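You operate a simulated robot arm through the tools that you are given. There is no shell and no other tool. Be economical: measure what you need, move in short steps, check, and stop when the job is done.

The job below is to be done with a simulated robot arm. You get a single attempt, and the scene is never put back.

TASK
Change the beader to the smooth teal wheel and bead the short teal duct at depth 2.
Fine: the fluted wheel goes into the CRIMP cup; the other short ducts stay.

Only the result counts: the job must be done as asked and must still hold three seconds after the hand-in. Knocking over, shifting, dropping, spilling or breaking anything else fails it.

THE ROBOT
A 7-joint arm with a two-finger parallel gripper, fixed in place. Base frame: the origin is at the foot of the arm, x ahead of it, y to its left, z up. Readings come in m, degrees, newtons and seconds.
With the tool pointing down near the work surface it reaches from about 0.48 to 0.92 m from the base axis. Its first joint turns from -115.0 to 115.0 degrees. Payload 3.91 kg.
The TCP is the grasp point between the finger pads, 0.03 m short of the fingertips. In the tool frame z runs along the fingers and y along their closing line. The gripper opens to 0.11 m. The fingers are 0.02 m wide and 0.01 m thick; the gripper's body (0.048 by 0.112 m) begins 0.055 m behind the TCP.
Orientation is that of the tool frame in the base frame, as a unit quaternion [w, x, y, z]. With the fingers straight down and closing along the base's y, the tool's x points along the base's -x, its y along +y and its z along -z.

THE INTERFACE
- The arm moves only by the tool play_rows. Its argument "rows" is a list that holds one entry, the list of rows, each a list of 7 numbers: the shift along the tool's x, y, z in m, then the turn, a rotation vector about the tool's x, y, z in degrees, then the finger opening in m, from 0 to 0.11. In form: [[[tx, ty, tz, ax, ay, az, fingers], ...]]. A call has 1 to 12 rows; each row shifts and turns the commanded pose from where the row before left it, along the tool's axes as they then stand. Rows are played at 5 a second. More than 0.05 m and 8.6 degrees between two rows, or a gripper value outside its range, and nothing of the call is played. A pose out of reach is approached as far as the arm can. The call stops where the force on the tool passes 40 N (or 10 N more than at its start, if that is more) or the arm is blocked; 0.2 s more then pass. The fingers move at their own pace (about 0.153 m/s each) and stop on an object; they squeeze with about 42 N. The grip force told is the motor's: it shows also when the fingers shut on nothing. Time passes only in rows, and 0.2 s behind the last, so rows that do not move let the fingers close. The reply holds the time, the measured pose of the TCP, the force on the tool along the base axes, the opening and the grip force, in the units named above and with some noise, with the torque about the TCP (base axes, N m) and any sound that the robot's microphone picked up.
- Cameras (640 x 400 px; columns grow to the right, rows downward): "scene" is fixed at [0.4008, -0.5006, 1.4933]; the picture's right is [0.80, -0.60, 0.00], its down [-0.30, -0.40, -0.86] and it looks along [0.52, 0.69, -0.50] (base axes); focal length 358 px, centre (320, 200). "wrist" rides on the gripper at [0.072, 0.017, -0.103] in the tool frame; the picture's right is [-0.23, 0.97, 0.00], its down [-0.76, -0.18, -0.62] and it looks along [-0.61, -0.14, 0.78] (tool axes); focal length 222 px, centre (320, 200).
- capture(camera): a new picture of that camera. It takes no simulated time.
- lift_body(by): slides the trunk up (or, below 0, down) by that many m; the arm rides with it, the base frame stays. It gives what a move gives, with no picture.
- pixel_to_xyz(camera, pixels): for up to 12 pixels [column, row] of the newest picture of that camera ("zoom" is the newest enlarged one), the place [x, y, z] in the base frame of the surface seen there, good to about 0.002 m. It takes no simulated time.
- enlarge(camera, box): a new picture of the part [left, top, right, bottom] of that camera's present view, enlarged. It takes no simulated time.
- close_job(): hands the job in; it is judged then, once.

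Keep the steps short. Do not move on a guess: measure, check each grasp and each placing, and mend mistakes. In all there are 80 turns and 38 pictures (those below and enlarged ones count). Leave the gripper open and the arm clear of the work at the hand-in unless told otherwise, and finish with a single line.

The tools are called after "Emit:" as a command line: name --argument value ..., lists and objects as JSON in quotes. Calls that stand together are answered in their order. play_rows: Moves the arm, as the interface text tells. Its arguments: {"type":"object","properties":{"rows":{"type":"array","items":{"type":"array","items":{"type":"array","items":{"type":"number"}}}}},"required":["rows"]} The other tools are called the same way: lift_body (by) slides the trunk up or down; capture (camera) takes a picture; pixel_to_xyz (camera, pixels) gives the place of the surface under pixels of a picture; enlarge (camera, box) takes an enlarged picture of a part of a camera's view; close_job () hands the job in.

At the start:

```text
t: 0.0
tool_pos: [0.5348, -0.1474, 1.2893]
tcp_rot: [0.0, 0.001, 1.0, 0.0]
ft_force: [0.1, -0.4, -0.2]
moment: [0.0, 0.0, -0.01]
opening: 0.1101
gripper_force: 0.1
trunk travel left (down, up): [-0.8, 0.19]
```

scene: 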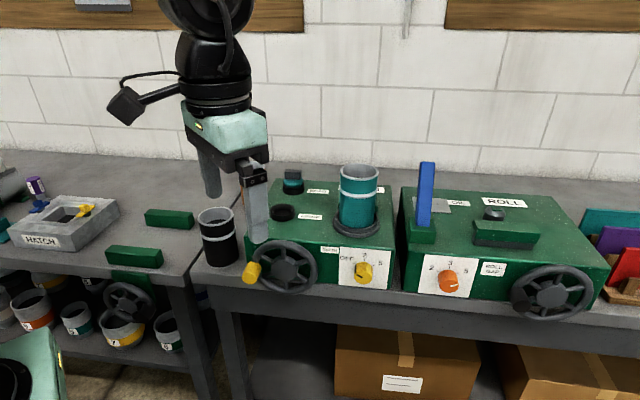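
wrist: 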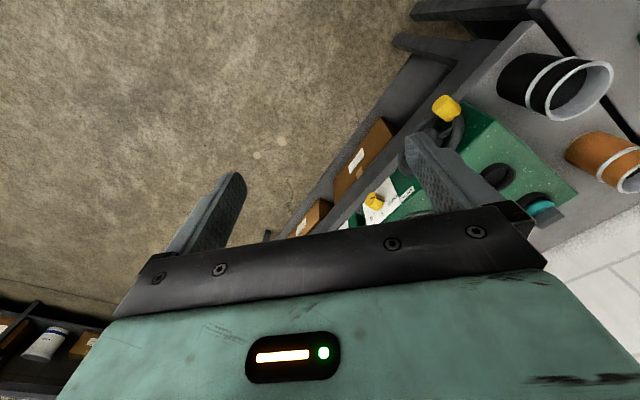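

I see the beader (green, left) with cups, dial and crank wheel, and the roll machine on the right. I'll zoom in on the beader and on the left-hand bench and shelf.

Emit:
enlarge --camera "scene" --box '[190, 150, 410, 300]'

Emit:
enlarge --camera "scene" --box '[0, 160, 220, 360]'

```text
2.67 times, centred on (300, 225) of scene
```

zoom: 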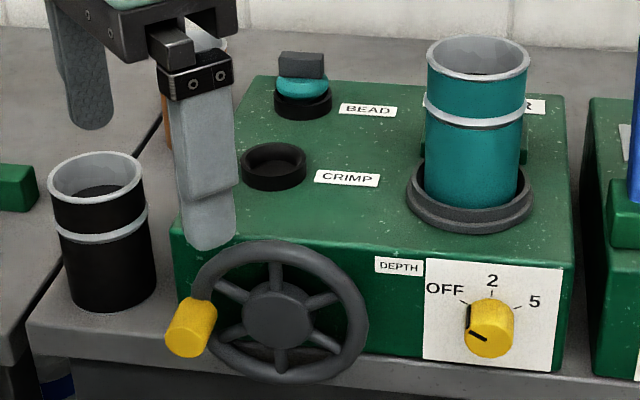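

```text
2.00 times, centred on (110, 260) of scene
```

zoom: 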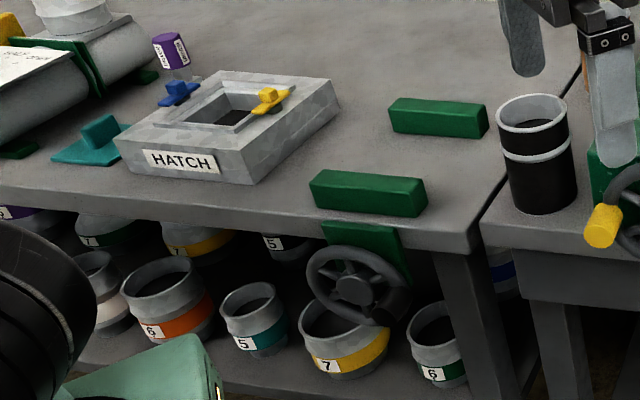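

Next I'll measure the main features in a fresh zoom of the beader.

Emit:
enlarge --camera "scene" --box '[240, 155, 400, 300]'

Emit:
capture --camera "scene"

Emit:
pixel_to_xyz --camera "scene" --pixels '[[293, 174], [292, 187], [283, 212], [360, 165], [356, 231], [285, 268], [251, 274], [363, 272], [377, 184], [215, 212], [384, 245], [300, 200]]'

```text
2.76 times, centred on (320, 228) of scene
```

zoom: 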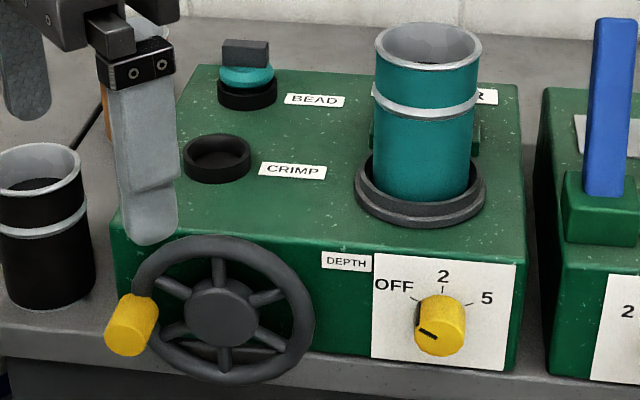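

```text
32 pictures are left
```

scene: 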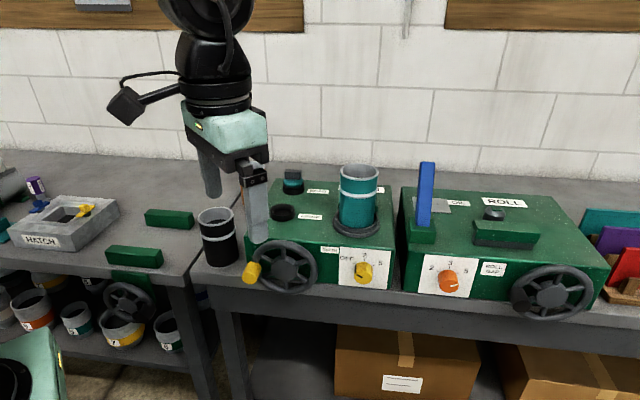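

```text
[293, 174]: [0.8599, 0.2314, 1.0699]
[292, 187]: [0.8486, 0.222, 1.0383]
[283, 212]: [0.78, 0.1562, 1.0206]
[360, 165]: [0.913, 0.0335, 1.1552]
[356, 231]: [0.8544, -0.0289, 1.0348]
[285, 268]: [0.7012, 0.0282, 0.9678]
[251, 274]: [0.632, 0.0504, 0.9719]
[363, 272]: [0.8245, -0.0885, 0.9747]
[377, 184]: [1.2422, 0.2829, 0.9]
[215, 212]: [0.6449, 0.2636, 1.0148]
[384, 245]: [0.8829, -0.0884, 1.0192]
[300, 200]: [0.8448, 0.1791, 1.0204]
```

The machine top is at z≈1.02 and the bench at z≈0.90. The teal duct hides the roller. I'll move the wrist to about (0.72, 0.15), staying high, to look at it from the other side.

Emit:
play_rows --rows '[[[-0.023, 0.037, 0, 0, 0, 0, 0.11], [-0.023, 0.037, 0, 0, 0, 0, 0.11], [-0.023, 0.037, 0, 0, 0, 0, 0.11], [-0.023, 0.037, 0, 0, 0, 0, 0.11], [-0.023, 0.037, 0, 0, 0, 0, 0.11], [-0.023, 0.037, 0, 0, 0, 0, 0.11], [-0.023, 0.037, 0, 0, 0, 0, 0.11], [-0.023, 0.037, 0, 0, 0, 0, 0.11], [0, 0, 0, 0, 0, 0, 0.11]]]'

Emit:
capture --camera "wrist"

Emit:
enlarge --camera "scene" --box '[330, 240, 394, 290]'

```text
t: 2.0
tool_pos: [0.722, 0.1509, 1.2883]
tcp_rot: [0.0, 0.0, 1.0, -0.001]
ft_force: [0.1, -1.2, 0.4]
moment: [0.02, -0.03, 0.03]
opening: 0.1098
gripper_force: 0.1
trunk travel left (down, up): [-0.8, 0.19]
```

```text
31 pictures are left
```

wrist: 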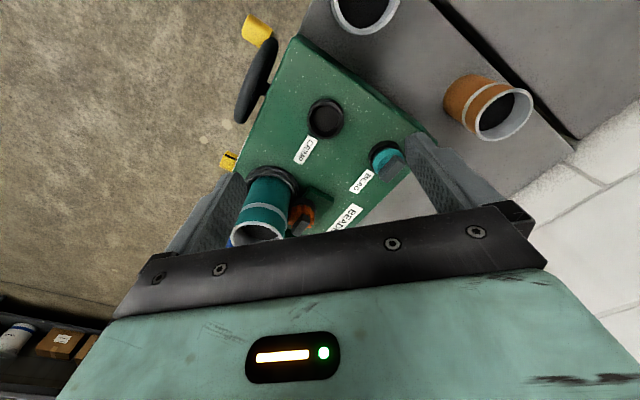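

```text
8.00 times, centred on (362, 265) of scene
```

zoom: 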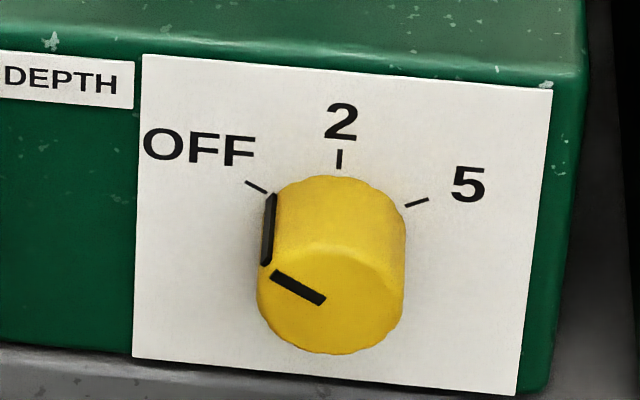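

The knob is at OFF, and 2 is about 60° clockwise from it. An orange-brown wheel sits behind the duct at about (303, 213). I'll zoom the wrist picture on it.

Emit:
enlarge --camera "wrist" --box '[220, 120, 420, 245]'

Emit:
pixel_to_xyz --camera "wrist" --pixels '[[302, 215], [296, 228], [325, 118], [385, 158], [318, 194], [258, 228], [349, 215], [272, 175], [490, 105], [262, 185]]'

```text
3.20 times, centred on (320, 182) of wrist
```

zoom: 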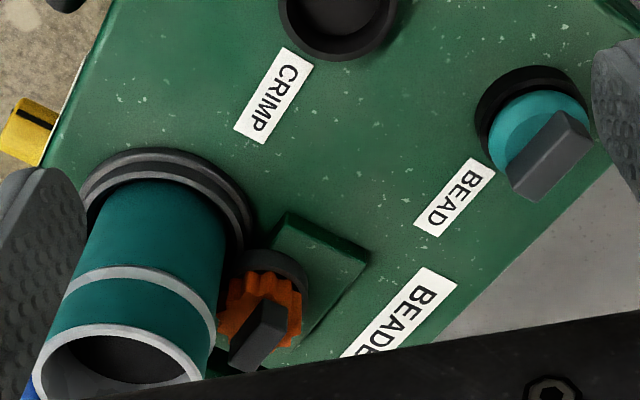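

```text
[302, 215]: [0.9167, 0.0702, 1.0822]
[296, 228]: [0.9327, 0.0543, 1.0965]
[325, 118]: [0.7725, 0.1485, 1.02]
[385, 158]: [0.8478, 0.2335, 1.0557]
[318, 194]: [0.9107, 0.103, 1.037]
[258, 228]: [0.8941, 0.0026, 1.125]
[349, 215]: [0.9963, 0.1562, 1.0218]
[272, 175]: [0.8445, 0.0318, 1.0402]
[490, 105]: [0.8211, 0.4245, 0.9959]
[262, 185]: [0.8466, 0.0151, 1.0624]
```

The orange fluted wheel is on the roller spindle with a grey tab on top, and the smooth teal wheel is in the BEAD cup. Next I'll measure the tab corners and the duct rim in the zoom.

Emit:
pixel_to_xyz --camera "zoom" --pixels '[[262, 312], [285, 325], [255, 365], [232, 355], [240, 345], [262, 335], [557, 115], [588, 138], [535, 180], [512, 160], [545, 150], [560, 175]]'

Emit:
pixel_to_xyz --camera "zoom" --pixels '[[45, 350], [75, 330], [190, 340], [205, 370], [295, 10], [390, 10], [335, 55], [480, 115], [570, 80], [265, 255], [305, 285], [285, 215]]'

```text
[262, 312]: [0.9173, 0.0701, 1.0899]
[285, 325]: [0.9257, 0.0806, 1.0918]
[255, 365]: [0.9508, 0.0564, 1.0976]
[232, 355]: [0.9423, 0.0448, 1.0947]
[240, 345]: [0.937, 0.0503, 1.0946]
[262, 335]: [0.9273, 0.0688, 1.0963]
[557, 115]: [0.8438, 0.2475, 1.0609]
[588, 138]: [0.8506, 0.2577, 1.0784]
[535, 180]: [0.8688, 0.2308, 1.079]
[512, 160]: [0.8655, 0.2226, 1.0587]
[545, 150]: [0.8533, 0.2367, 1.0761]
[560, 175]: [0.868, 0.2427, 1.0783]
```

```text
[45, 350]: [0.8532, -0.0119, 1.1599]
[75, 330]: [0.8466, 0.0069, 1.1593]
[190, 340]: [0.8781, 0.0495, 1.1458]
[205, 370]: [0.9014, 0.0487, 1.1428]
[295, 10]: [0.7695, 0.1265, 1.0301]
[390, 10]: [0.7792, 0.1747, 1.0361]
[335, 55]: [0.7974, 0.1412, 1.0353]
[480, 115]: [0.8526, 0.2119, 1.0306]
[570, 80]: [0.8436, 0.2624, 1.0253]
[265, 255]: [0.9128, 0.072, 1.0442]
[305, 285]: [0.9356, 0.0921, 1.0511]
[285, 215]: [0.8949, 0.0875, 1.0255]
```

The orange tab top is at z≈1.097, centred near (0.934, 0.063), with its long side parallel to the machine front (about -44°). The duct wall is about 28 mm away. I'll turn the gripper so it closes along the tab's long side, then move above it.

Emit:
play_rows --rows '[[[0, 0, 0, 0, 0, -7.75, 0.06], [0, 0, 0, 0, 0, -7.75, 0.06], [0, 0, 0, 0, 0, -7.75, 0.06], [0, 0, 0, 0, 0, -7.75, 0.06], [0, 0, 0, 0, 0, -7.75, 0.06], [0, 0, 0, 0, 0, -7.75, 0.06], [-0.0164, -0.0428, 0, 0, 0, 0, 0.06], [-0.0164, -0.0428, 0, 0, 0, 0, 0.06], [-0.0164, -0.0428, 0, 0, 0, 0, 0.06], [-0.0164, -0.0428, 0, 0, 0, 0, 0.06], [-0.0164, -0.0428, 0, 0, 0, 0, 0.06], [0, 0, 0.04, 0, 0, 0, 0.06]]]'

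Emit:
capture --camera "wrist"

```text
t: 4.6
tool_pos: [0.8833, 0.0568, 1.2395]
tcp_rot: [-0.001, -0.395, 0.919, -0.002]
ft_force: [-0.1, 0.4, 0.0]
moment: [-0.02, 0.01, 0.01]
opening: 0.0599
gripper_force: 0.0
out of reach, approached as far as the arm can: row 10, 11, 12
trunk travel left (down, up): [-0.8, 0.19]
```

```text
28 pictures are left
```

wrist: 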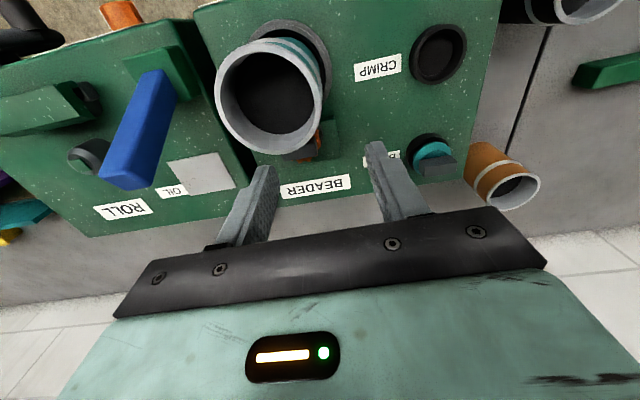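

That is slightly out of reach at this height. Raising the trunk and working lower relative to the shoulder should give more reach, so I'll lift by 0.15.

Emit:
lift_body --by 0.15

Emit:
play_rows --rows '[[[0, 0, 0.04, 0, 0, 0, 0.06], [0, 0, 0.04, 0, 0, 0, 0.06], [0, 0, 0.04, 0, 0, 0, 0.06], [0, 0, 0, 0, 0, 0, 0.06]]]'

```text
t: 6.3
tool_pos: [0.885, 0.057, 1.3885]
tcp_rot: [-0.001, -0.394, 0.919, 0.0]
ft_force: [0.4, -0.7, 0.0]
moment: [-0.01, 0.03, -0.01]
opening: 0.06
gripper_force: 0.1
trunk travel left (down, up): [-0.95, 0.04]
```

```text
t: 7.3
tool_pos: [0.9089, 0.0629, 1.2734]
tcp_rot: [-0.003, -0.394, 0.919, 0.0]
ft_force: [-0.3, -0.9, -0.8]
moment: [-0.01, 0.0, -0.01]
opening: 0.0601
gripper_force: 0.1
out of reach, approached as far as the arm can: row 1, 2, 3
trunk travel left (down, up): [-0.95, 0.04]
```

Reach does improve as the tool goes lower relative to the trunk. I'll use the last 0.04 of lift and descend to z≈1.2, which still clears the duct.

Emit:
lift_body --by 0.04

Emit:
play_rows --rows '[[[0, 0, 0.04, 0, 0, 0, 0.06], [0, 0, 0.04, 0, 0, 0, 0.06], [0, 0, 0.03, 0, 0, 0, 0.06], [0, 0, 0, 0, 0, 0, 0.06], [0, 0, 0, 0, 0, 0, 0.06]]]'

Emit:
capture --camera "wrist"

Emit:
enlarge --camera "scene" --box '[270, 110, 430, 240]'

```text
t: 8.2
tool_pos: [0.9078, 0.0627, 1.3138]
tcp_rot: [-0.003, -0.394, 0.919, 0.0]
ft_force: [-0.1, -0.3, 0.0]
moment: [0.0, 0.02, 0.0]
opening: 0.0599
gripper_force: 0.1
trunk travel left (down, up): [-0.99, 0.0]
```

```text
t: 9.4
tool_pos: [0.9154, 0.0652, 1.2033]
tcp_rot: [-0.003, -0.395, 0.919, 0.0]
ft_force: [0.6, 0.5, 0.7]
moment: [0.0, 0.03, 0.0]
opening: 0.06
gripper_force: 0.1
out of reach, approached as far as the arm can: row 1, 3
trunk travel left (down, up): [-0.99, 0.0]
```

```text
27 pictures are left
```

wrist: 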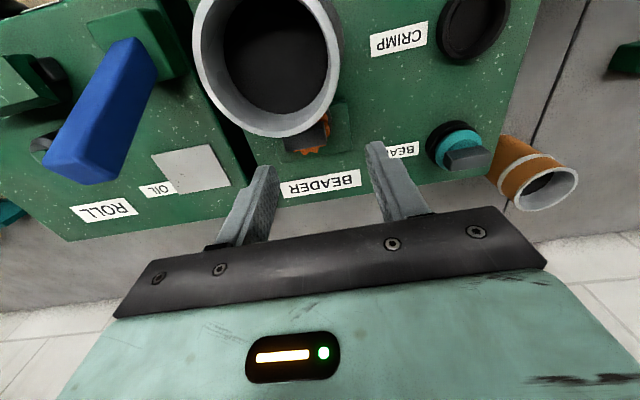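

```text
3.08 times, centred on (350, 175) of scene
```

zoom: 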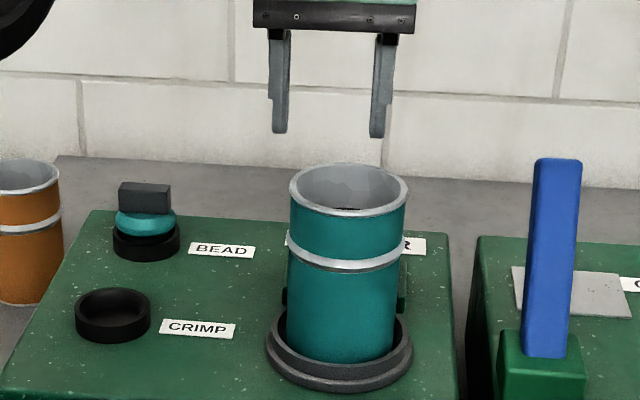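

Straight down the arm tops out near 0.92 m, and the wheel is at 0.936 m. Tilting the tool 8° about its closing line, tips outward, gains reach and keeps the pads parallel to the tab ends. I'll do that at this safe height.

Emit:
play_rows --rows '[[[0, 0, 0, 0, -4, 0, 0.06], [0, 0, 0, 0, -4, 0, 0.06], [-0.0077, -0.015, 0.001, 0, 0, 0, 0.06], [0, 0, 0, 0, 0, 0, 0.06], [0, 0, 0, 0, 0, 0, 0.06]]]'

Emit:
capture --camera "wrist"

```text
t: 10.6
tool_pos: [0.9412, 0.0659, 1.2041]
tcp_rot: [0.061, -0.393, 0.917, 0.027]
ft_force: [0.0, 0.7, 0.0]
moment: [-0.03, -0.01, -0.02]
opening: 0.06
gripper_force: 0.0
out of reach, approached as far as the arm can: row 1, 2, 3
trunk travel left (down, up): [-0.99, 0.0]
```

```text
25 pictures are left
```

wrist: 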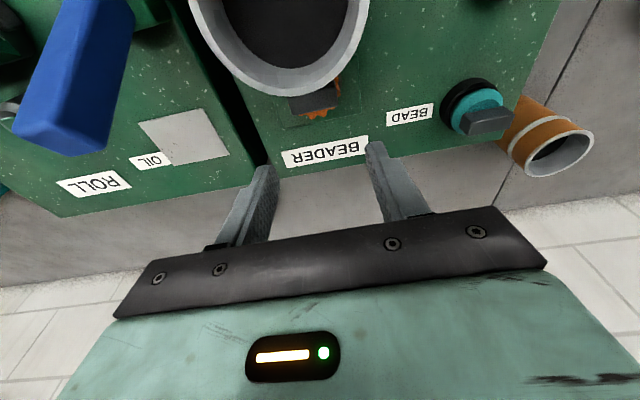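

The commanded pose ran ahead of reach, so I'll pull back to the tab position and check, and also measure the visible tab in this picture at (313, 103).

Emit:
play_rows --rows '[[[0.0111, 0.0151, -0.0016, 0, 0, 0, 0.06], [0, 0, 0, 0, 0, 0, 0.06], [0, 0, 0, 0, 0, 0, 0.06]]]'

Emit:
enlarge --camera "wrist" --box '[240, 40, 400, 180]'

```text
t: 11.4
tool_pos: [0.9397, 0.0695, 1.2029]
tcp_rot: [0.061, -0.393, 0.917, 0.028]
ft_force: [-0.4, 0.1, -0.2]
moment: [0.0, 0.01, 0.02]
opening: 0.06
gripper_force: 0.0
out of reach, approached as far as the arm can: row 1
trunk travel left (down, up): [-0.99, 0.0]
```

```text
2.86 times, centred on (320, 110) of wrist
```

zoom: 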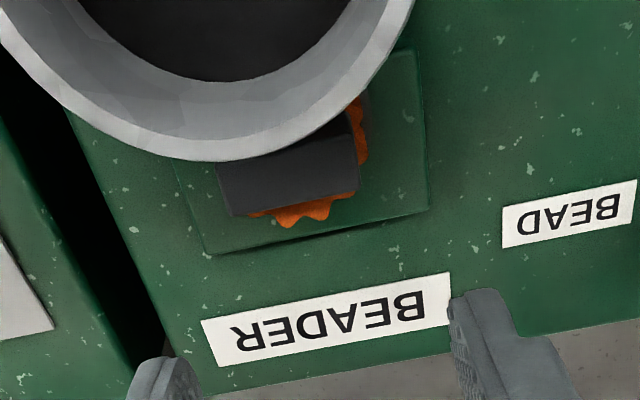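

The tab is now clearly visible. I'll measure its top corners.

Emit:
pixel_to_xyz --camera "zoom" --pixels '[[235, 208], [350, 188], [224, 172], [348, 140], [290, 180], [290, 192], [312, 218], [362, 160], [215, 250], [428, 208], [300, 158], [200, 158]]'

Emit:
play_rows --rows '[[[0.01, 0.01, -0.0014, 0, 0, 0, 0.06], [0, 0, 0, 0, 0, 0, 0.06], [0, 0, 0, 0, 0, 0, 0.06]]]'

```text
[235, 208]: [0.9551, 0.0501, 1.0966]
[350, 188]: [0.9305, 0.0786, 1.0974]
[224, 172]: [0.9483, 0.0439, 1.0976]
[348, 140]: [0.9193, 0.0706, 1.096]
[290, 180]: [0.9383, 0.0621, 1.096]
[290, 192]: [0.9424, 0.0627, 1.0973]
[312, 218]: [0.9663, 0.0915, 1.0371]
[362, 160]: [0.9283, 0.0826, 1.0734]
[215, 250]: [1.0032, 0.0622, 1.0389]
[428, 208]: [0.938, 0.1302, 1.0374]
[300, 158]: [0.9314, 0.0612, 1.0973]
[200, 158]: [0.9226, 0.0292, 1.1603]
```

```text
t: 12.2
tool_pos: [0.9398, 0.0702, 1.2033]
tcp_rot: [0.061, -0.393, 0.917, 0.028]
ft_force: [-0.3, -0.1, 0.4]
moment: [0.0, 0.02, 0.01]
opening: 0.0601
gripper_force: 0.1
out of reach, approached as far as the arm can: row 1
trunk travel left (down, up): [-0.99, 0.0]
```

The tab centre is at about (0.937, 0.062), top z 1.097. The arm seems stuck at its stretched limit, so I'll back away radially by 0.04 and see whether it follows.

Emit:
play_rows --rows '[[[0.007, 0.007, -0.001, 0, 0, 0, 0.06], [0.007, 0.007, -0.001, 0, 0, 0, 0.06], [0.007, 0.007, -0.001, 0, 0, 0, 0.06], [0, 0, 0, 0, 0, 0, 0.06], [0, 0, 0, 0, 0, 0, 0.06]]]'

```text
t: 13.4
tool_pos: [0.9399, 0.071, 1.2031]
tcp_rot: [0.062, -0.393, 0.917, 0.027]
ft_force: [0.3, 0.4, -0.5]
moment: [0.0, 0.0, -0.03]
opening: 0.0602
gripper_force: 0.2
out of reach, approached as far as the arm can: row 1, 2, 3
trunk travel left (down, up): [-0.99, 0.0]
```

It still isn't moving, so it is in a singular pose. I'll undo half of the tilt and look at the response.

Emit:
play_rows --rows '[[[0, 0, 0, 0, 4, 0, 0.06], [0, 0, 0, 0, 0, 0, 0.06], [0, 0, 0, 0, 0, 0, 0.06]]]'

Emit:
capture --camera "scene"

```text
t: 14.2
tool_pos: [0.9279, 0.0675, 1.2028]
tcp_rot: [0.028, -0.394, 0.919, 0.013]
ft_force: [0.1, -0.4, 0.3]
moment: [-0.01, -0.02, -0.01]
opening: 0.0599
gripper_force: 0.1
out of reach, approached as far as the arm can: row 1
trunk travel left (down, up): [-0.99, 0.0]
```

```text
23 pictures are left
```

scene: 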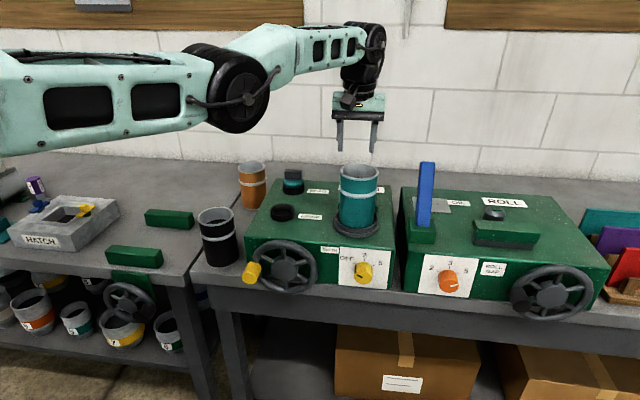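

The scene picture shows the arm fully straight, locked at the singularity. I'll command it up and well inward so the elbow folds.

Emit:
play_rows --rows '[[[0, 0, -0.03, 0, 0, 0, 0.06], [0.02, 0.02, -0.01, 0, 0, 0, 0.06], [0.02, 0.02, -0.01, 0, 0, 0, 0.06], [0, 0, 0, 0, 0, 0, 0.06], [0, 0, 0, 0, 0, 0, 0.06], [0, 0, 0, 0, 0, 0, 0.06]]]'

```text
t: 15.6
tool_pos: [0.9241, 0.0786, 1.2526]
tcp_rot: [0.029, -0.394, 0.919, 0.014]
ft_force: [0.1, 0.3, -0.2]
moment: [-0.01, 0.01, 0.01]
opening: 0.0599
gripper_force: 0.0
out of reach, approached as far as the arm can: row 2, 3
trunk travel left (down, up): [-0.99, 0.0]
```

Vertical rows work but inward rows don't. I'll try larger inward steps to break the elbow lock, still high and clear.

Emit:
play_rows --rows '[[[0.033, 0.033, -0.01, 0, 0, 0, 0.06], [0.033, 0.033, -0.01, 0, 0, 0, 0.06], [0.033, 0.033, -0.01, 0, 0, 0, 0.06], [0, 0, 0, 0, 0, 0, 0.06], [0, 0, 0, 0, 0, 0, 0.06]]]'

```text
t: 16.8
tool_pos: [0.9105, 0.112, 1.2897]
tcp_rot: [0.028, -0.394, 0.919, 0.014]
ft_force: [-0.2, 0.7, -0.3]
moment: [0.01, 0.0, -0.02]
opening: 0.0601
gripper_force: 0.0
out of reach, approached as far as the arm can: row 1, 2, 3
trunk travel left (down, up): [-0.99, 0.0]
```

The arm swings but stays straight. A large vertical move should bend the elbow through the shoulder-elbow coupling, and upward is the safe direction, so I'll try that.

Emit:
play_rows --rows '[[[0, 0, -0.05, 0, 0, 0, 0.06], [0, 0, -0.05, 0, 0, 0, 0.06], [0, 0, -0.05, 0, 0, 0, 0.06], [0, 0, -0.05, 0, 0, 0, 0.06], [0, 0, 0, 0, 0, 0, 0.06], [0, 0, 0, 0, 0, 0, 0.06]]]'

```text
t: 18.2
tool_pos: [0.8733, 0.0856, 1.4718]
tcp_rot: [0.03, -0.394, 0.918, 0.014]
ft_force: [0.9, 0.4, 0.1]
moment: [0.02, 0.03, -0.04]
opening: 0.06
gripper_force: 0.1
out of reach, approached as far as the arm can: row 1, 2, 3, 4
trunk travel left (down, up): [-0.99, 0.0]
```

Emit:
play_rows --rows '[[[0, 0, 0.05, 0, 0, 0, 0.06], [0, 0, 0.05, 0, 0, 0, 0.06], [0, 0, 0.03, 0, 0, 0, 0.06], [0, 0, 0, 0, 0, 0, 0.06], [0, 0, 0, 0, 0, 0, 0.06]]]'

```text
t: 19.4
tool_pos: [0.9039, 0.1011, 1.3488]
tcp_rot: [0.028, -0.394, 0.919, 0.015]
ft_force: [0.1, 0.1, 0.6]
moment: [-0.04, 0.02, 0.0]
opening: 0.06
gripper_force: 0.1
out of reach, approached as far as the arm can: row 1, 2, 3
trunk travel left (down, up): [-0.99, 0.0]
```

Emit:
capture --camera "scene"

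```text
22 pictures are left
```

scene: 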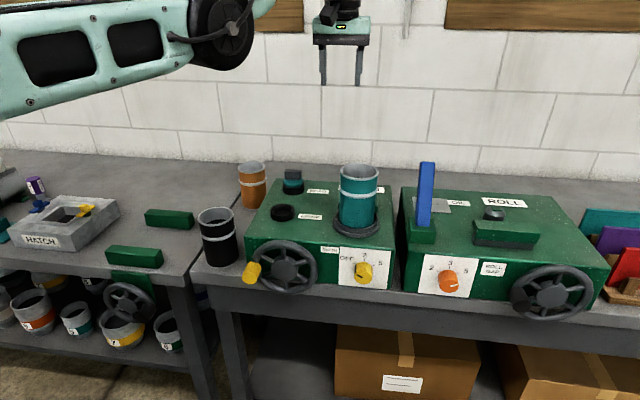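

The arm probably passed slightly beyond straight and sits on the elbow limit, so inward commands only push it harder against that limit. I'll bring the command back outward to the edge of reach, then move down to bend the elbow the right way.

Emit:
play_rows --rows '[[[-0.033, -0.033, 0.005, 0, 0, 0, 0.06], [-0.033, -0.033, 0.005, 0, 0, 0, 0.06], [-0.033, -0.033, 0.005, 0, 0, 0, 0.06], [-0.033, -0.033, 0.005, 0, 0, 0, 0.06], [-0.033, -0.033, 0.005, 0, 0, 0, 0.06], [-0.033, -0.033, 0.005, 0, 0, 0, 0.06], [-0.033, -0.033, 0.005, 0, 0, 0, 0.06], [0, 0, 0, 0, 0, 0, 0.06]]]'

Emit:
play_rows --rows '[[[0, 0, 0.025, 0, 0, 0, 0.06], [0, 0, 0.025, 0, 0, 0, 0.06], [0, 0, 0.025, 0, 0, 0, 0.06], [0, 0, 0.025, 0, 0, 0, 0.06], [0, 0, 0, 0, 0, 0, 0.06]]]'

```text
t: 21.2
tool_pos: [0.9286, 0.049, 1.3075]
tcp_rot: [0.03, -0.393, 0.919, 0.013]
ft_force: [-0.4, 0.1, 1.0]
moment: [-0.01, 0.04, -0.02]
opening: 0.0601
gripper_force: 0.0
out of reach, approached as far as the arm can: row 1, 2, 3, 4, 5, 6, 7
trunk travel left (down, up): [-0.99, 0.0]
```

```text
t: 22.4
tool_pos: [0.9336, 0.0533, 1.2093]
tcp_rot: [0.03, -0.394, 0.919, 0.014]
ft_force: [0.1, 0.5, 1.0]
moment: [0.0, 0.02, -0.01]
opening: 0.0601
gripper_force: 0.1
trunk travel left (down, up): [-0.99, 0.0]
```

The command is back within reach. I'll add tilt again with a small inward step and watch the flags.

Emit:
play_rows --rows '[[[0.003, 0.003, 0, 0, 0, 0, 0.06], [0.003, 0.003, 0, 0, 0, 0, 0.06], [0, 0, 0, 0, -2, 0, 0.06], [0, 0, 0, 0, -2, 0, 0.06], [0, 0, 0, 0, 0, 0, 0.06]]]'

```text
t: 23.6
tool_pos: [0.9442, 0.054, 1.2094]
tcp_rot: [0.06, -0.393, 0.917, 0.028]
ft_force: [0.0, 0.0, 0.7]
moment: [-0.03, -0.02, 0.01]
opening: 0.06
gripper_force: 0.0
out of reach, approached as far as the arm can: row 1, 2, 3, 4
trunk travel left (down, up): [-0.99, 0.0]
```

Inward moves still lock. New approach at safe height: undo the tilt, rise while still commanding outside reach, step in only to the edge up there, then go straight down. That path leads inside the reach sphere and bends the elbow the right way.

Emit:
play_rows --rows '[[[-0.008, -0.008, -0.001, 0, 4, 0, 0.06], [0, 0, 0, 0, 4, 0, 0.06], [0, 0, -0.05, 0, 0, 0, 0.06], [0, 0, -0.05, 0, 0, 0, 0.06], [0, 0, -0.05, 0, 0, 0, 0.06], [0, 0, -0.05, 0, 0, 0, 0.06], [0, 0, -0.05, 0, 0, 0, 0.06], [0.01, 0.01, 0, 0, 0, 0, 0.06], [0.01, 0.01, 0, 0, 0, 0, 0.06], [0, 0, 0, 0, 0, 0, 0.06]]]'

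Emit:
play_rows --rows '[[[0, 0, 0.04, 0, 0, 0, 0.06], [0, 0, 0.04, 0, 0, 0, 0.06], [0, 0, 0.04, 0, 0, 0, 0.06], [0, 0, 0.04, 0, 0, 0, 0.06], [0, 0, 0, 0, 0, 0, 0.06]]]'

```text
t: 25.8
tool_pos: [0.8762, 0.031, 1.4664]
tcp_rot: [-0.004, -0.394, 0.919, 0.0]
ft_force: [-0.4, 0.5, 0.7]
moment: [0.0, -0.04, 0.01]
opening: 0.0599
gripper_force: 0.0
out of reach, approached as far as the arm can: row 1, 2, 4, 5, 6, 7, 8, 9
trunk travel left (down, up): [-0.99, 0.0]
```

```text
t: 27.0
tool_pos: [0.9138, 0.0383, 1.3161]
tcp_rot: [-0.003, -0.394, 0.919, 0.0]
ft_force: [-0.5, -0.7, 0.4]
moment: [0.01, 0.01, 0.03]
opening: 0.0596
gripper_force: 0.0
out of reach, approached as far as the arm can: row 1, 2, 3, 4
trunk travel left (down, up): [-0.99, 0.0]
```

Emit:
play_rows --rows '[[[0.033, 0.033, 0.015, 0, 0, 0, 0.06], [0.033, 0.033, 0.015, 0, 0, 0, 0.06], [0.033, 0.033, 0.015, 0, 0, 0, 0.06], [0.033, 0.033, 0.015, 0, 0, 0, 0.06], [0, 0, 0, 0, 0, 0, 0.06], [0, 0, 0, 0, 0, 0, 0.06]]]'

```text
t: 28.4
tool_pos: [0.9108, 0.0606, 1.3006]
tcp_rot: [-0.002, -0.394, 0.919, -0.001]
ft_force: [0.6, 0.6, 0.2]
moment: [0.01, -0.01, -0.01]
opening: 0.0601
gripper_force: 0.0
out of reach, approached as far as the arm can: row 1, 2, 3, 4
trunk travel left (down, up): [-0.99, 0.0]
```

Emit:
play_rows --rows '[[[0.033, 0.033, 0, 0, 0, 0, 0.06], [0.033, 0.033, 0, 0, 0, 0, 0.06], [0.033, 0.033, 0, 0, 0, 0, 0.06], [0.033, 0.033, 0, 0, 0, 0, 0.06], [0.033, 0.033, 0, 0, 0, 0, 0.06], [0.033, 0.033, 0, 0, 0, 0, 0.06], [0, 0, 0, 0, 0, 0, 0.06], [0, 0, 0, 0, 0, 0, 0.06]]]'

```text
t: 30.2
tool_pos: [0.8904, 0.1152, 1.3287]
tcp_rot: [-0.004, -0.394, 0.919, 0.001]
ft_force: [-0.3, 0.1, 0.2]
moment: [-0.01, 0.02, 0.0]
opening: 0.06
gripper_force: 0.1
out of reach, approached as far as the arm can: row 1, 2, 3, 4, 5, 6
trunk travel left (down, up): [-0.99, 0.0]
```

It is still locked straight. I'll return the command near the sphere edge, then tilt the tips inward about 40°. The wrist limit should then force the forearm to slope and the elbow to bend.

Emit:
play_rows --rows '[[[-0.033, -0.033, 0, 0, 0, 0, 0.06], [-0.033, -0.033, 0, 0, 0, 0, 0.06], [-0.033, -0.033, 0, 0, 0, 0, 0.06], [-0.033, -0.033, 0, 0, 0, 0, 0.06], [-0.033, -0.033, -0.03, 0, 0, 0, 0.06], [-0.033, -0.033, -0.03, 0, 0, 0, 0.06], [0, 0, 0, -5.8, 5.5, 0, 0.06], [0, 0, 0, -5.8, 5.5, 0, 0.06], [0, 0, 0, -5.8, 5.5, 0, 0.06], [0, 0, 0, -5.8, 5.5, 0, 0.06], [0, 0, 0, -5.8, 5.5, 0, 0.06], [0, 0, 0, 0, 0, 0, 0.06]]]'

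```text
refused: row 5 steps farther than a row can; nothing moved
```

Emit:
play_rows --rows '[[[-0.033, -0.033, 0, 0, 0, 0, 0.06], [-0.033, -0.033, 0, 0, 0, 0, 0.06], [-0.033, -0.033, 0, 0, 0, 0, 0.06], [-0.033, -0.033, 0, 0, 0, 0, 0.06], [-0.033, -0.033, 0, 0, 0, 0, 0.06], [-0.033, -0.033, 0, 0, 0, 0, 0.06], [0, 0, -0.04, -5.8, 5.5, 0, 0.06], [0, 0, 0, -5.8, 5.5, 0, 0.06], [0, 0, 0, -5.8, 5.5, 0, 0.06], [0, 0, 0, -5.8, 5.5, 0, 0.06], [0, 0, 0, -5.8, 5.5, 0, 0.06], [0, 0, 0, 0, 0, 0, 0.06]]]'

```text
t: 32.8
tool_pos: [0.8341, 0.0679, 1.3419]
tcp_rot: [-0.162, -0.388, 0.905, 0.068]
ft_force: [-0.2, 0.0, 0.0]
moment: [-0.01, 0.02, 0.0]
opening: 0.0599
gripper_force: 0.0
out of reach, approached as far as the arm can: row 1, 2, 3, 4, 5, 6, 7, 8, 9, 10, 11
trunk travel left (down, up): [-0.99, 0.0]
```

The tilt stopped at about 20° of 40, so the wrist limit is binding and should couple to the elbow. Now I'll move inward along base -x and see.

Emit:
play_rows --rows '[[[0, 0, 0, -5.8, 5.5, 0, 0.06], [0, 0, 0, -5.8, 5.5, 0, 0.06], [0.025, 0.03, 0.02, 0, 0, 0, 0.06], [0.025, 0.03, 0.02, 0, 0, 0, 0.06], [0.025, 0.03, 0.02, 0, 0, 0, 0.06], [0, 0, 0, 0, 0, 0, 0.06], [0, 0, 0, 0, 0, 0, 0.06]]]'

Emit:
capture --camera "scene"

```text
t: 34.4
tool_pos: [0.6816, 0.0643, 1.3431]
tcp_rot: [-0.225, -0.382, 0.891, 0.095]
ft_force: [-0.9, 0.8, -0.5]
moment: [0.01, 0.01, -0.02]
opening: 0.0602
gripper_force: 0.0
out of reach, approached as far as the arm can: row 1, 2
trunk travel left (down, up): [-0.99, 0.0]
```

```text
21 pictures are left
```

scene: 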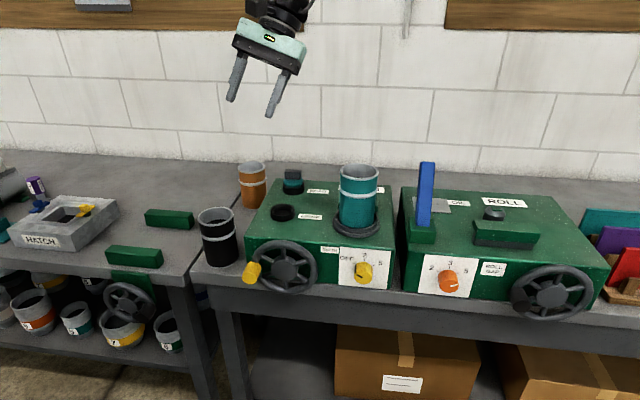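

Unlocked: the elbow is folded and the inward rows were followed. From now on I'll stay inside reach. I'll undo the 28° inward tilt, then lean 9° outward about the closing line while still far inside.

Emit:
play_rows --rows '[[[0, 0, 0, 5.1, -4.9, 0, 0.06], [0, 0, 0, 5.1, -4.9, 0, 0.06], [0, 0, 0, 5.1, -4.9, 0, 0.06], [0, 0, 0, 5.1, -4.9, 0, 0.06], [0, 0, 0, 0, -4.5, 0, 0.06], [0, 0, 0, 0, -4.5, 0, 0.06], [0, 0, 0, 0, 0, 0, 0.06], [0, 0, 0, 0, 0, 0, 0.06]]]'

```text
t: 36.2
tool_pos: [0.6803, 0.065, 1.3443]
tcp_rot: [0.072, -0.393, 0.916, 0.032]
ft_force: [0.1, 0.7, -0.4]
moment: [0.0, -0.03, 0.0]
opening: 0.0599
gripper_force: 0.0
trunk travel left (down, up): [-0.99, 0.0]
```

That tracks exactly, with a 9° lean. Next I'll move to (0.90, 0.06, 1.22), still within reach.

Emit:
play_rows --rows '[[[-0.02115, -0.02712, 0.0243, 0, 0, 0, 0.06], [-0.02115, -0.02712, 0.0243, 0, 0, 0, 0.06], [-0.02115, -0.02712, 0.0243, 0, 0, 0, 0.06], [-0.02115, -0.02712, 0.0243, 0, 0, 0, 0.06], [-0.02115, -0.02712, 0.0243, 0, 0, 0, 0.06], [-0.02115, -0.02712, 0.0243, 0, 0, 0, 0.06], [0, 0, 0, 0, 0, 0, 0.06], [0, 0, 0, 0, 0, 0, 0.06]]]'

```text
t: 38.0
tool_pos: [0.9028, 0.0605, 1.2203]
tcp_rot: [0.074, -0.393, 0.916, 0.032]
ft_force: [-0.1, -0.5, -0.2]
moment: [0.01, 0.01, -0.03]
opening: 0.06
gripper_force: 0.2
trunk travel left (down, up): [-0.99, 0.0]
```

Emit:
play_rows --rows '[[[-0.0068, -0.008, 0.0011, 0, 0, 0, 0.06], [-0.0068, -0.008, 0.0011, 0, 0, 0, 0.06], [-0.0068, -0.008, 0.0011, 0, 0, 0, 0.06], [0, 0, 0, 0, 0, 0, 0.06], [0, 0, 0, 0, 0, 0, 0.06]]]'

Emit:
enlarge --camera "wrist" --box '[200, 40, 440, 240]'

```text
t: 39.2
tool_pos: [0.9335, 0.0594, 1.2201]
tcp_rot: [0.074, -0.393, 0.916, 0.031]
ft_force: [-0.1, 0.1, 0.1]
moment: [0.02, 0.04, -0.03]
opening: 0.0601
gripper_force: 0.0
trunk travel left (down, up): [-0.99, 0.0]
```

```text
2.00 times, centred on (320, 140) of wrist
```

zoom: 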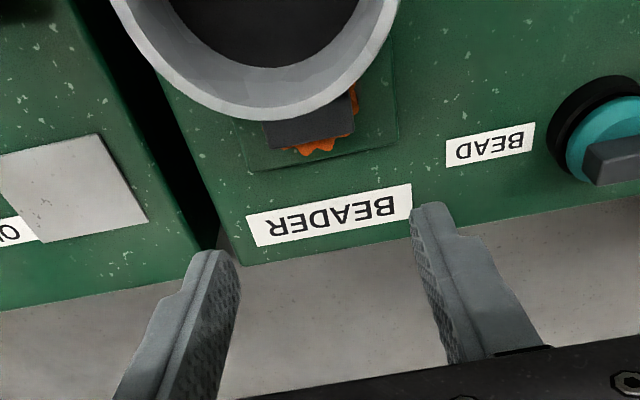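

In reach, no flags. I'll re-measure the fluted tab's top and the teal wheel's tab from this view.

Emit:
pixel_to_xyz --camera "zoom" --pixels '[[275, 148], [350, 132], [270, 132], [352, 106], [310, 132], [318, 138], [585, 145], [598, 183], [636, 145], [610, 160], [330, 118], [620, 180]]'

```text
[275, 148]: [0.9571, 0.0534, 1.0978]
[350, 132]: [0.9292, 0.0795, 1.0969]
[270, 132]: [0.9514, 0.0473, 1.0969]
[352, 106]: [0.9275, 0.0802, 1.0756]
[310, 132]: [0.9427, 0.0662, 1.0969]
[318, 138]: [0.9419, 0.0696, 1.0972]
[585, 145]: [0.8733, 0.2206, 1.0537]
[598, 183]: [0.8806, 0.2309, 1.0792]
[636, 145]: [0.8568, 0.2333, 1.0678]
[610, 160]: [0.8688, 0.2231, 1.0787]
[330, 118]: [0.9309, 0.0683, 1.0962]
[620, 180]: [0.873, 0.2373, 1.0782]
```

The tab centre is about (0.9375, 0.0617), matching my target. I'll descend vertically with the lean held to TCP z≈1.117.

Emit:
play_rows --rows '[[[0.0038, 0, 0.0257, 0, 0, 0, 0.06], [0.0038, 0, 0.0257, 0, 0, 0, 0.06], [0.0038, 0, 0.0257, 0, 0, 0, 0.06], [0.0018, 0, 0.0128, 0, 0, 0, 0.06], [0.0018, 0, 0.0118, 0, 0, 0, 0.06], [0, 0, 0, 0, 0, 0, 0.06], [0, 0, 0, 0, 0, 0, 0.06]]]'

Emit:
enlarge --camera "scene" --box '[290, 90, 430, 240]'

Emit:
capture --camera "wrist"

```text
t: 40.8
tool_pos: [0.9348, 0.0584, 1.1161]
tcp_rot: [0.074, -0.393, 0.916, 0.031]
ft_force: [0.3, 0.1, -0.6]
moment: [-0.02, 0.01, -0.03]
opening: 0.06
gripper_force: 0.0
trunk travel left (down, up): [-0.99, 0.0]
```

```text
2.67 times, centred on (360, 165) of scene
```

zoom: 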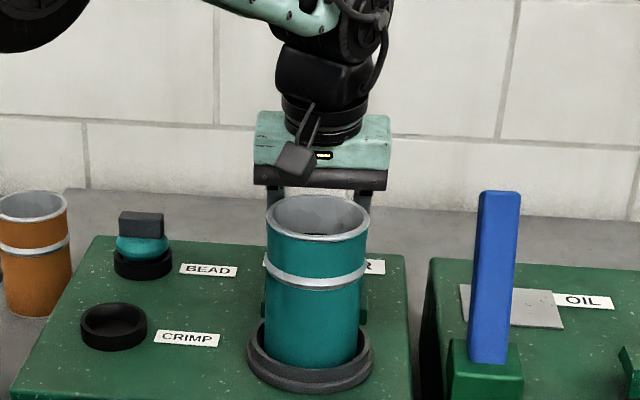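

```text
18 pictures are left
```

wrist: 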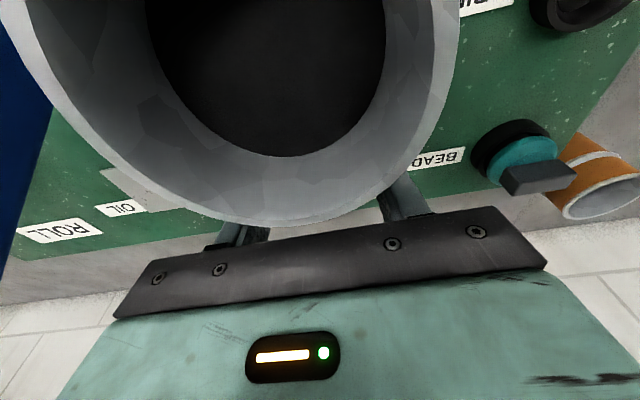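

No contact, and the body clears the rim. I'll go 2 mm lower and close on the tab.

Emit:
play_rows --rows '[[[0.0003, 0, 0.002, 0, 0, 0, 0.06], [0, 0, 0, 0, 0, 0, 0.045], [0, 0, 0, 0, 0, 0, 0.02], [0, 0, 0, 0, 0, 0, 0.02], [0, 0, 0, 0, 0, 0, 0.02]]]'

```text
t: 42.0
tool_pos: [0.934, 0.0587, 1.1153]
tcp_rot: [0.073, -0.393, 0.916, 0.031]
ft_force: [0.3, -0.2, 0.1]
moment: [-0.01, -0.01, 0.01]
opening: 0.0433
gripper_force: 42.0
trunk travel left (down, up): [-0.99, 0.0]
```

It grips at 43 mm with 42 N, which fits the tab length. Now I'll lift straight up slowly.

Emit:
play_rows --rows '[[[-0.0008, 0, -0.005, 0, 0, 0, 0.02], [-0.0008, 0, -0.005, 0, 0, 0, 0.02], [-0.0016, 0, -0.01, 0, 0, 0, 0.02], [-0.0016, 0, -0.01, 0, 0, 0, 0.02], [0, 0, 0, 0, 0, 0, 0.02]]]'

```text
t: 43.2
tool_pos: [0.9327, 0.0595, 1.1454]
tcp_rot: [0.073, -0.393, 0.916, 0.031]
ft_force: [0.1, 0.1, -0.5]
moment: [0.03, 0.0, 0.04]
opening: 0.043
gripper_force: 41.7
trunk travel left (down, up): [-0.99, 0.0]
```

Emit:
play_rows --rows '[[[-0.0039, 0, -0.0247, 0, 0, 0, 0.02], [-0.0039, 0, -0.0247, 0, 0, 0, 0.02], [-0.0047, 0, -0.0296, 0, 0, 0, 0.02], [0, 0, 0, 0, 0, 0, 0.02]]]'

Emit:
capture --camera "wrist"

```text
t: 44.2
tool_pos: [0.9339, 0.0593, 1.2273]
tcp_rot: [0.073, -0.393, 0.916, 0.031]
ft_force: [-0.4, 0.2, -0.8]
moment: [0.0, 0.01, 0.02]
opening: 0.0431
gripper_force: 41.9
trunk travel left (down, up): [-0.99, 0.0]
```

```text
17 pictures are left
```

wrist: 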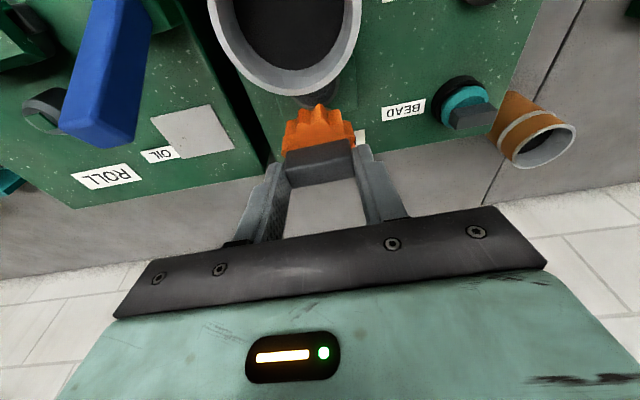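

The fluted wheel is held firmly. I'll rise slightly and slide left, parallel to the machine front and away from the duct, toward the CRIMP cup, then measure the cup.

Emit:
play_rows --rows '[[[-0.0015, 0.01, -0.0099, 0, 0, 0, 0.02], [0, 0.04, 0, 0, 0, 0, 0.02], [0, 0.04, 0, 0, 0, 0, 0.02], [0, 0.04, 0, 0, 0, 0, 0.02], [0, 0.04, 0, 0, 0, 0, 0.02], [0, 0, 0, 0, 0, 0, 0.02], [0, 0, 0, 0, 0, 0, 0.02]]]'

Emit:
capture --camera "wrist"

```text
t: 45.8
tool_pos: [0.8083, 0.1752, 1.2353]
tcp_rot: [0.073, -0.394, 0.916, 0.031]
ft_force: [0.1, 0.1, -0.9]
moment: [0.02, 0.0, 0.0]
opening: 0.0432
gripper_force: 42.2
trunk travel left (down, up): [-0.99, 0.0]
```

```text
16 pictures are left
```

wrist: 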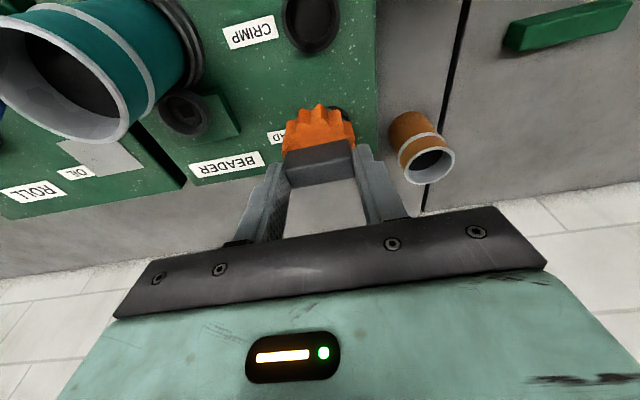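

I can now see the empty roller socket at (183, 113) and the CRIMP cup at (312, 22). I'll measure both, and the held tab.

Emit:
pixel_to_xyz --camera "wrist" --pixels '[[160, 112], [208, 112], [184, 92], [186, 134], [183, 113], [287, 20], [338, 20], [314, 50], [313, 22], [290, 160], [350, 146], [320, 155]]'

Emit:
enlarge --camera "wrist" --box '[140, 0, 360, 150]'

```text
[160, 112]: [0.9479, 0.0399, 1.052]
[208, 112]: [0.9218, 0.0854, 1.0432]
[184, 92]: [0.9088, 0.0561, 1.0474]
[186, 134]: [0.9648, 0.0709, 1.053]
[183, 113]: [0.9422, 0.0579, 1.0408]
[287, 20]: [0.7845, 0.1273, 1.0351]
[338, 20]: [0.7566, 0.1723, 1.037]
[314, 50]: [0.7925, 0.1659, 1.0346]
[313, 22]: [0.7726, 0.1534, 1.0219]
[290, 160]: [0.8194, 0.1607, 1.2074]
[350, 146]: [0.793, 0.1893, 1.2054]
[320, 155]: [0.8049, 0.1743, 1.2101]
```

```text
2.67 times, centred on (250, 75) of wrist
```

zoom: 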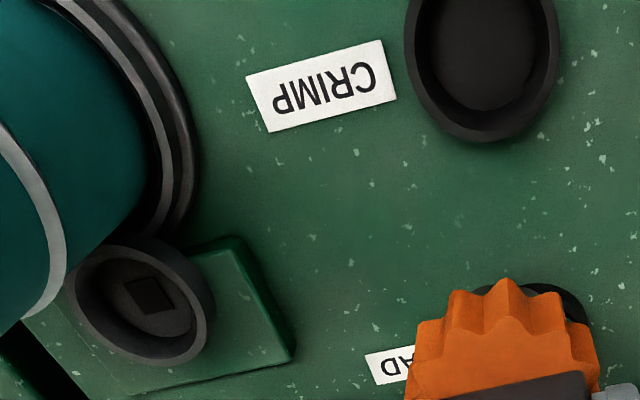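

Emit:
pixel_to_xyz --camera "zoom" --pixels '[[72, 290], [208, 320], [165, 355], [105, 343], [150, 295], [155, 310], [410, 60], [553, 50], [484, 133], [425, 110], [540, 105], [484, 60]]'

```text
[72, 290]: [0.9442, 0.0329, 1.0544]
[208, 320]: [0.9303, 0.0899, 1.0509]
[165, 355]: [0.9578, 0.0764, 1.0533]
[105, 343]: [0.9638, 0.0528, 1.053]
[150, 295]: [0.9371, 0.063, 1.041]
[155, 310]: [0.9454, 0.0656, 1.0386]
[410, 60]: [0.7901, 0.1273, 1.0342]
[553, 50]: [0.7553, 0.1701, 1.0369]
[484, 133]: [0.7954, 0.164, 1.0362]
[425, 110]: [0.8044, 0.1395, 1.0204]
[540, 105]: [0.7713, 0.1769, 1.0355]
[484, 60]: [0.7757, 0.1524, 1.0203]
```

Socket centre ≈(0.935, 0.0605), with a square hole. CRIMP cup centre ≈(0.774, 0.1505). I'll move over the cup and descend to just above it.

Emit:
play_rows --rows '[[[0.0221, 0.0037, -0.0035, 0, 0, 0, 0.02], [0.0221, 0.0038, -0.0035, 0, 0, 0, 0.02], [0.0043, 0, 0.0272, 0, 0, 0, 0.02], [0.0043, 0, 0.0272, 0, 0, 0, 0.02], [0.0043, 0, 0.0272, 0, 0, 0, 0.02], [0.0043, 0, 0.0272, 0, 0, 0, 0.02], [0, 0, 0, 0, 0, 0, 0.02], [0, 0, 0, 0, 0, 0, 0.02]]]'

Emit:
enlarge --camera "scene" --box '[230, 150, 350, 240]'

Emit:
capture --camera "wrist"

```text
t: 47.6
tool_pos: [0.7741, 0.1495, 1.1247]
tcp_rot: [0.073, -0.392, 0.916, 0.031]
ft_force: [0.2, 1.2, -1.4]
moment: [-0.01, 0.01, -0.02]
opening: 0.043
gripper_force: 41.7
trunk travel left (down, up): [-0.99, 0.0]
```

```text
4.44 times, centred on (290, 195) of scene
```

zoom: 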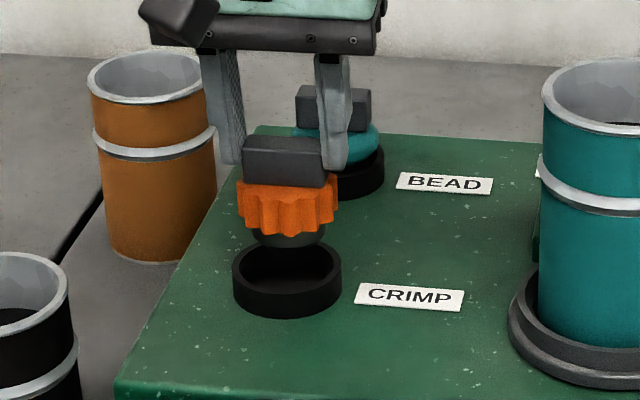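

```text
13 pictures are left
```

wrist: 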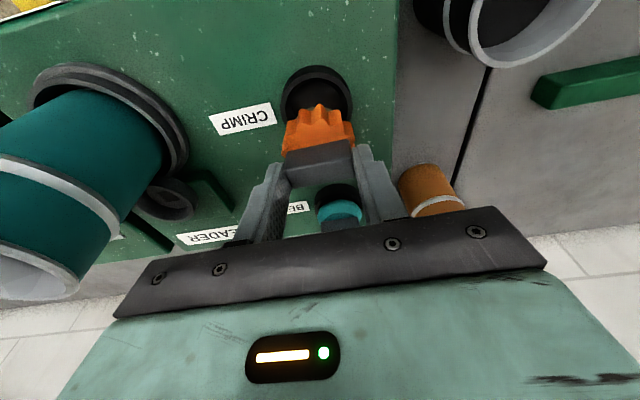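

The hub is directly above the cup. I'll nudge 2 mm back and lower gently to near the seat.

Emit:
play_rows --rows '[[[0.002, 0, 0, 0, 0, 0, 0.02], [0.0011, 0, 0.0069, 0, 0, 0, 0.02], [0.0008, 0, 0.0049, 0, 0, 0, 0.02], [0.0008, 0, 0.0049, 0, 0, 0, 0.02], [0.0005, 0, 0.003, 0, 0, 0, 0.02], [0.0003, 0, 0.002, 0, 0, 0, 0.02], [0, 0, 0, 0, 0, 0, 0.02]]]'

```text
t: 49.2
tool_pos: [0.7713, 0.1488, 1.1039]
tcp_rot: [0.073, -0.392, 0.916, 0.031]
ft_force: [-5.8, -6.3, 14.9]
moment: [-0.17, 0.17, -0.01]
opening: 0.0431
gripper_force: 42.0
trunk travel left (down, up): [-0.99, 0.0]
```

Contact occurs at 1.104 with a sideways push toward the front, so the hub is on the far rim. I'll lift 4 mm, shift 3 mm toward the front and retry.

Emit:
play_rows --rows '[[[-0.0006, 0, -0.004, 0, 0, 0, 0.02], [0.003, 0, -0.0005, 0, 0, 0, 0.02], [0.0005, 0, 0.003, 0, 0, 0, 0.02], [0.0005, 0, 0.003, 0, 0, 0, 0.02], [0.0003, 0, 0.002, 0, 0, 0, 0.02], [0, 0, 0, 0, 0, 0, 0.02]]]'

Emit:
enlarge --camera "scene" --box '[240, 170, 320, 230]'

```text
t: 50.6
tool_pos: [0.7697, 0.146, 1.0985]
tcp_rot: [0.073, -0.393, 0.916, 0.031]
ft_force: [0.2, 0.3, -1.4]
moment: [-0.02, 0.02, -0.02]
opening: 0.0429
gripper_force: 41.9
trunk travel left (down, up): [-0.99, 0.0]
```

```text
6.67 times, centred on (280, 200) of scene
```

zoom: 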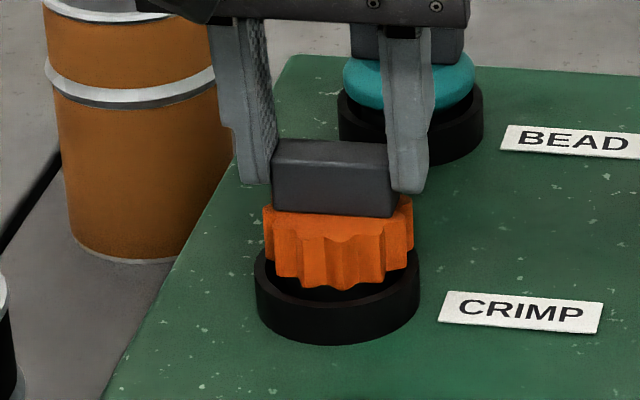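

The hub has dropped into the cup with no force. I'll continue down to the seat.

Emit:
play_rows --rows '[[[0.0003, 0, 0.002, 0, 0, 0, 0.02], [0.0003, 0, 0.002, 0, 0, 0, 0.02], [0.0003, 0, 0.002, 0, 0, 0, 0.02], [0, 0, 0, 0, 0, 0, 0.02]]]'

```text
t: 51.6
tool_pos: [0.7709, 0.1471, 1.0959]
tcp_rot: [0.075, -0.393, 0.916, 0.031]
ft_force: [-7.4, -4.5, 31.4]
moment: [-0.43, 0.36, 0.02]
opening: 0.0431
gripper_force: 42.4
trunk travel left (down, up): [-0.99, 0.0]
```

Seated, with 31 N upward at 1.096. I'll ease 1.5 mm up, open, and rise straight.

Emit:
play_rows --rows '[[[-0.0002, 0, -0.0018, 0, 0, 0, 0.02], [0, 0, 0, 0, 0, 0, 0.046], [0, 0, 0, 0, 0, 0, 0.062], [0, 0, 0, 0, 0, 0, 0.062], [-0.0031, 0, -0.0198, 0, 0, 0, 0.062], [-0.0031, 0, -0.0198, 0, 0, 0, 0.062], [-0.0063, 0, -0.0395, 0, 0, 0, 0.062], [-0.0063, 0, -0.0395, 0, 0, 0, 0.062], [0, 0, 0, 0, 0, 0, 0.062]]]'

Emit:
capture --camera "wrist"

```text
t: 53.6
tool_pos: [0.7695, 0.1454, 1.214]
tcp_rot: [0.072, -0.393, 0.916, 0.032]
ft_force: [-0.3, 0.6, 0.1]
moment: [-0.01, 0.01, -0.01]
opening: 0.0619
gripper_force: 0.0
trunk travel left (down, up): [-0.99, 0.0]
```

```text
11 pictures are left
```

wrist: 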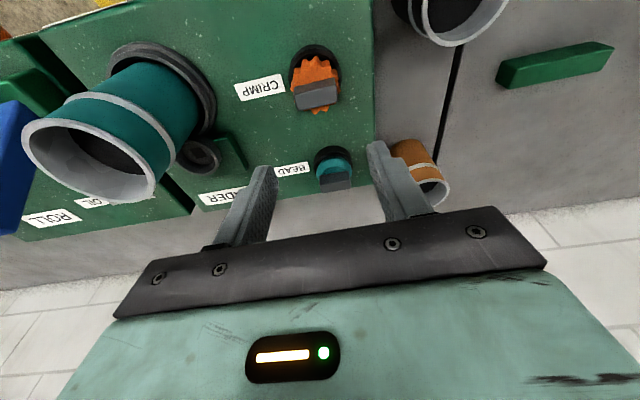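

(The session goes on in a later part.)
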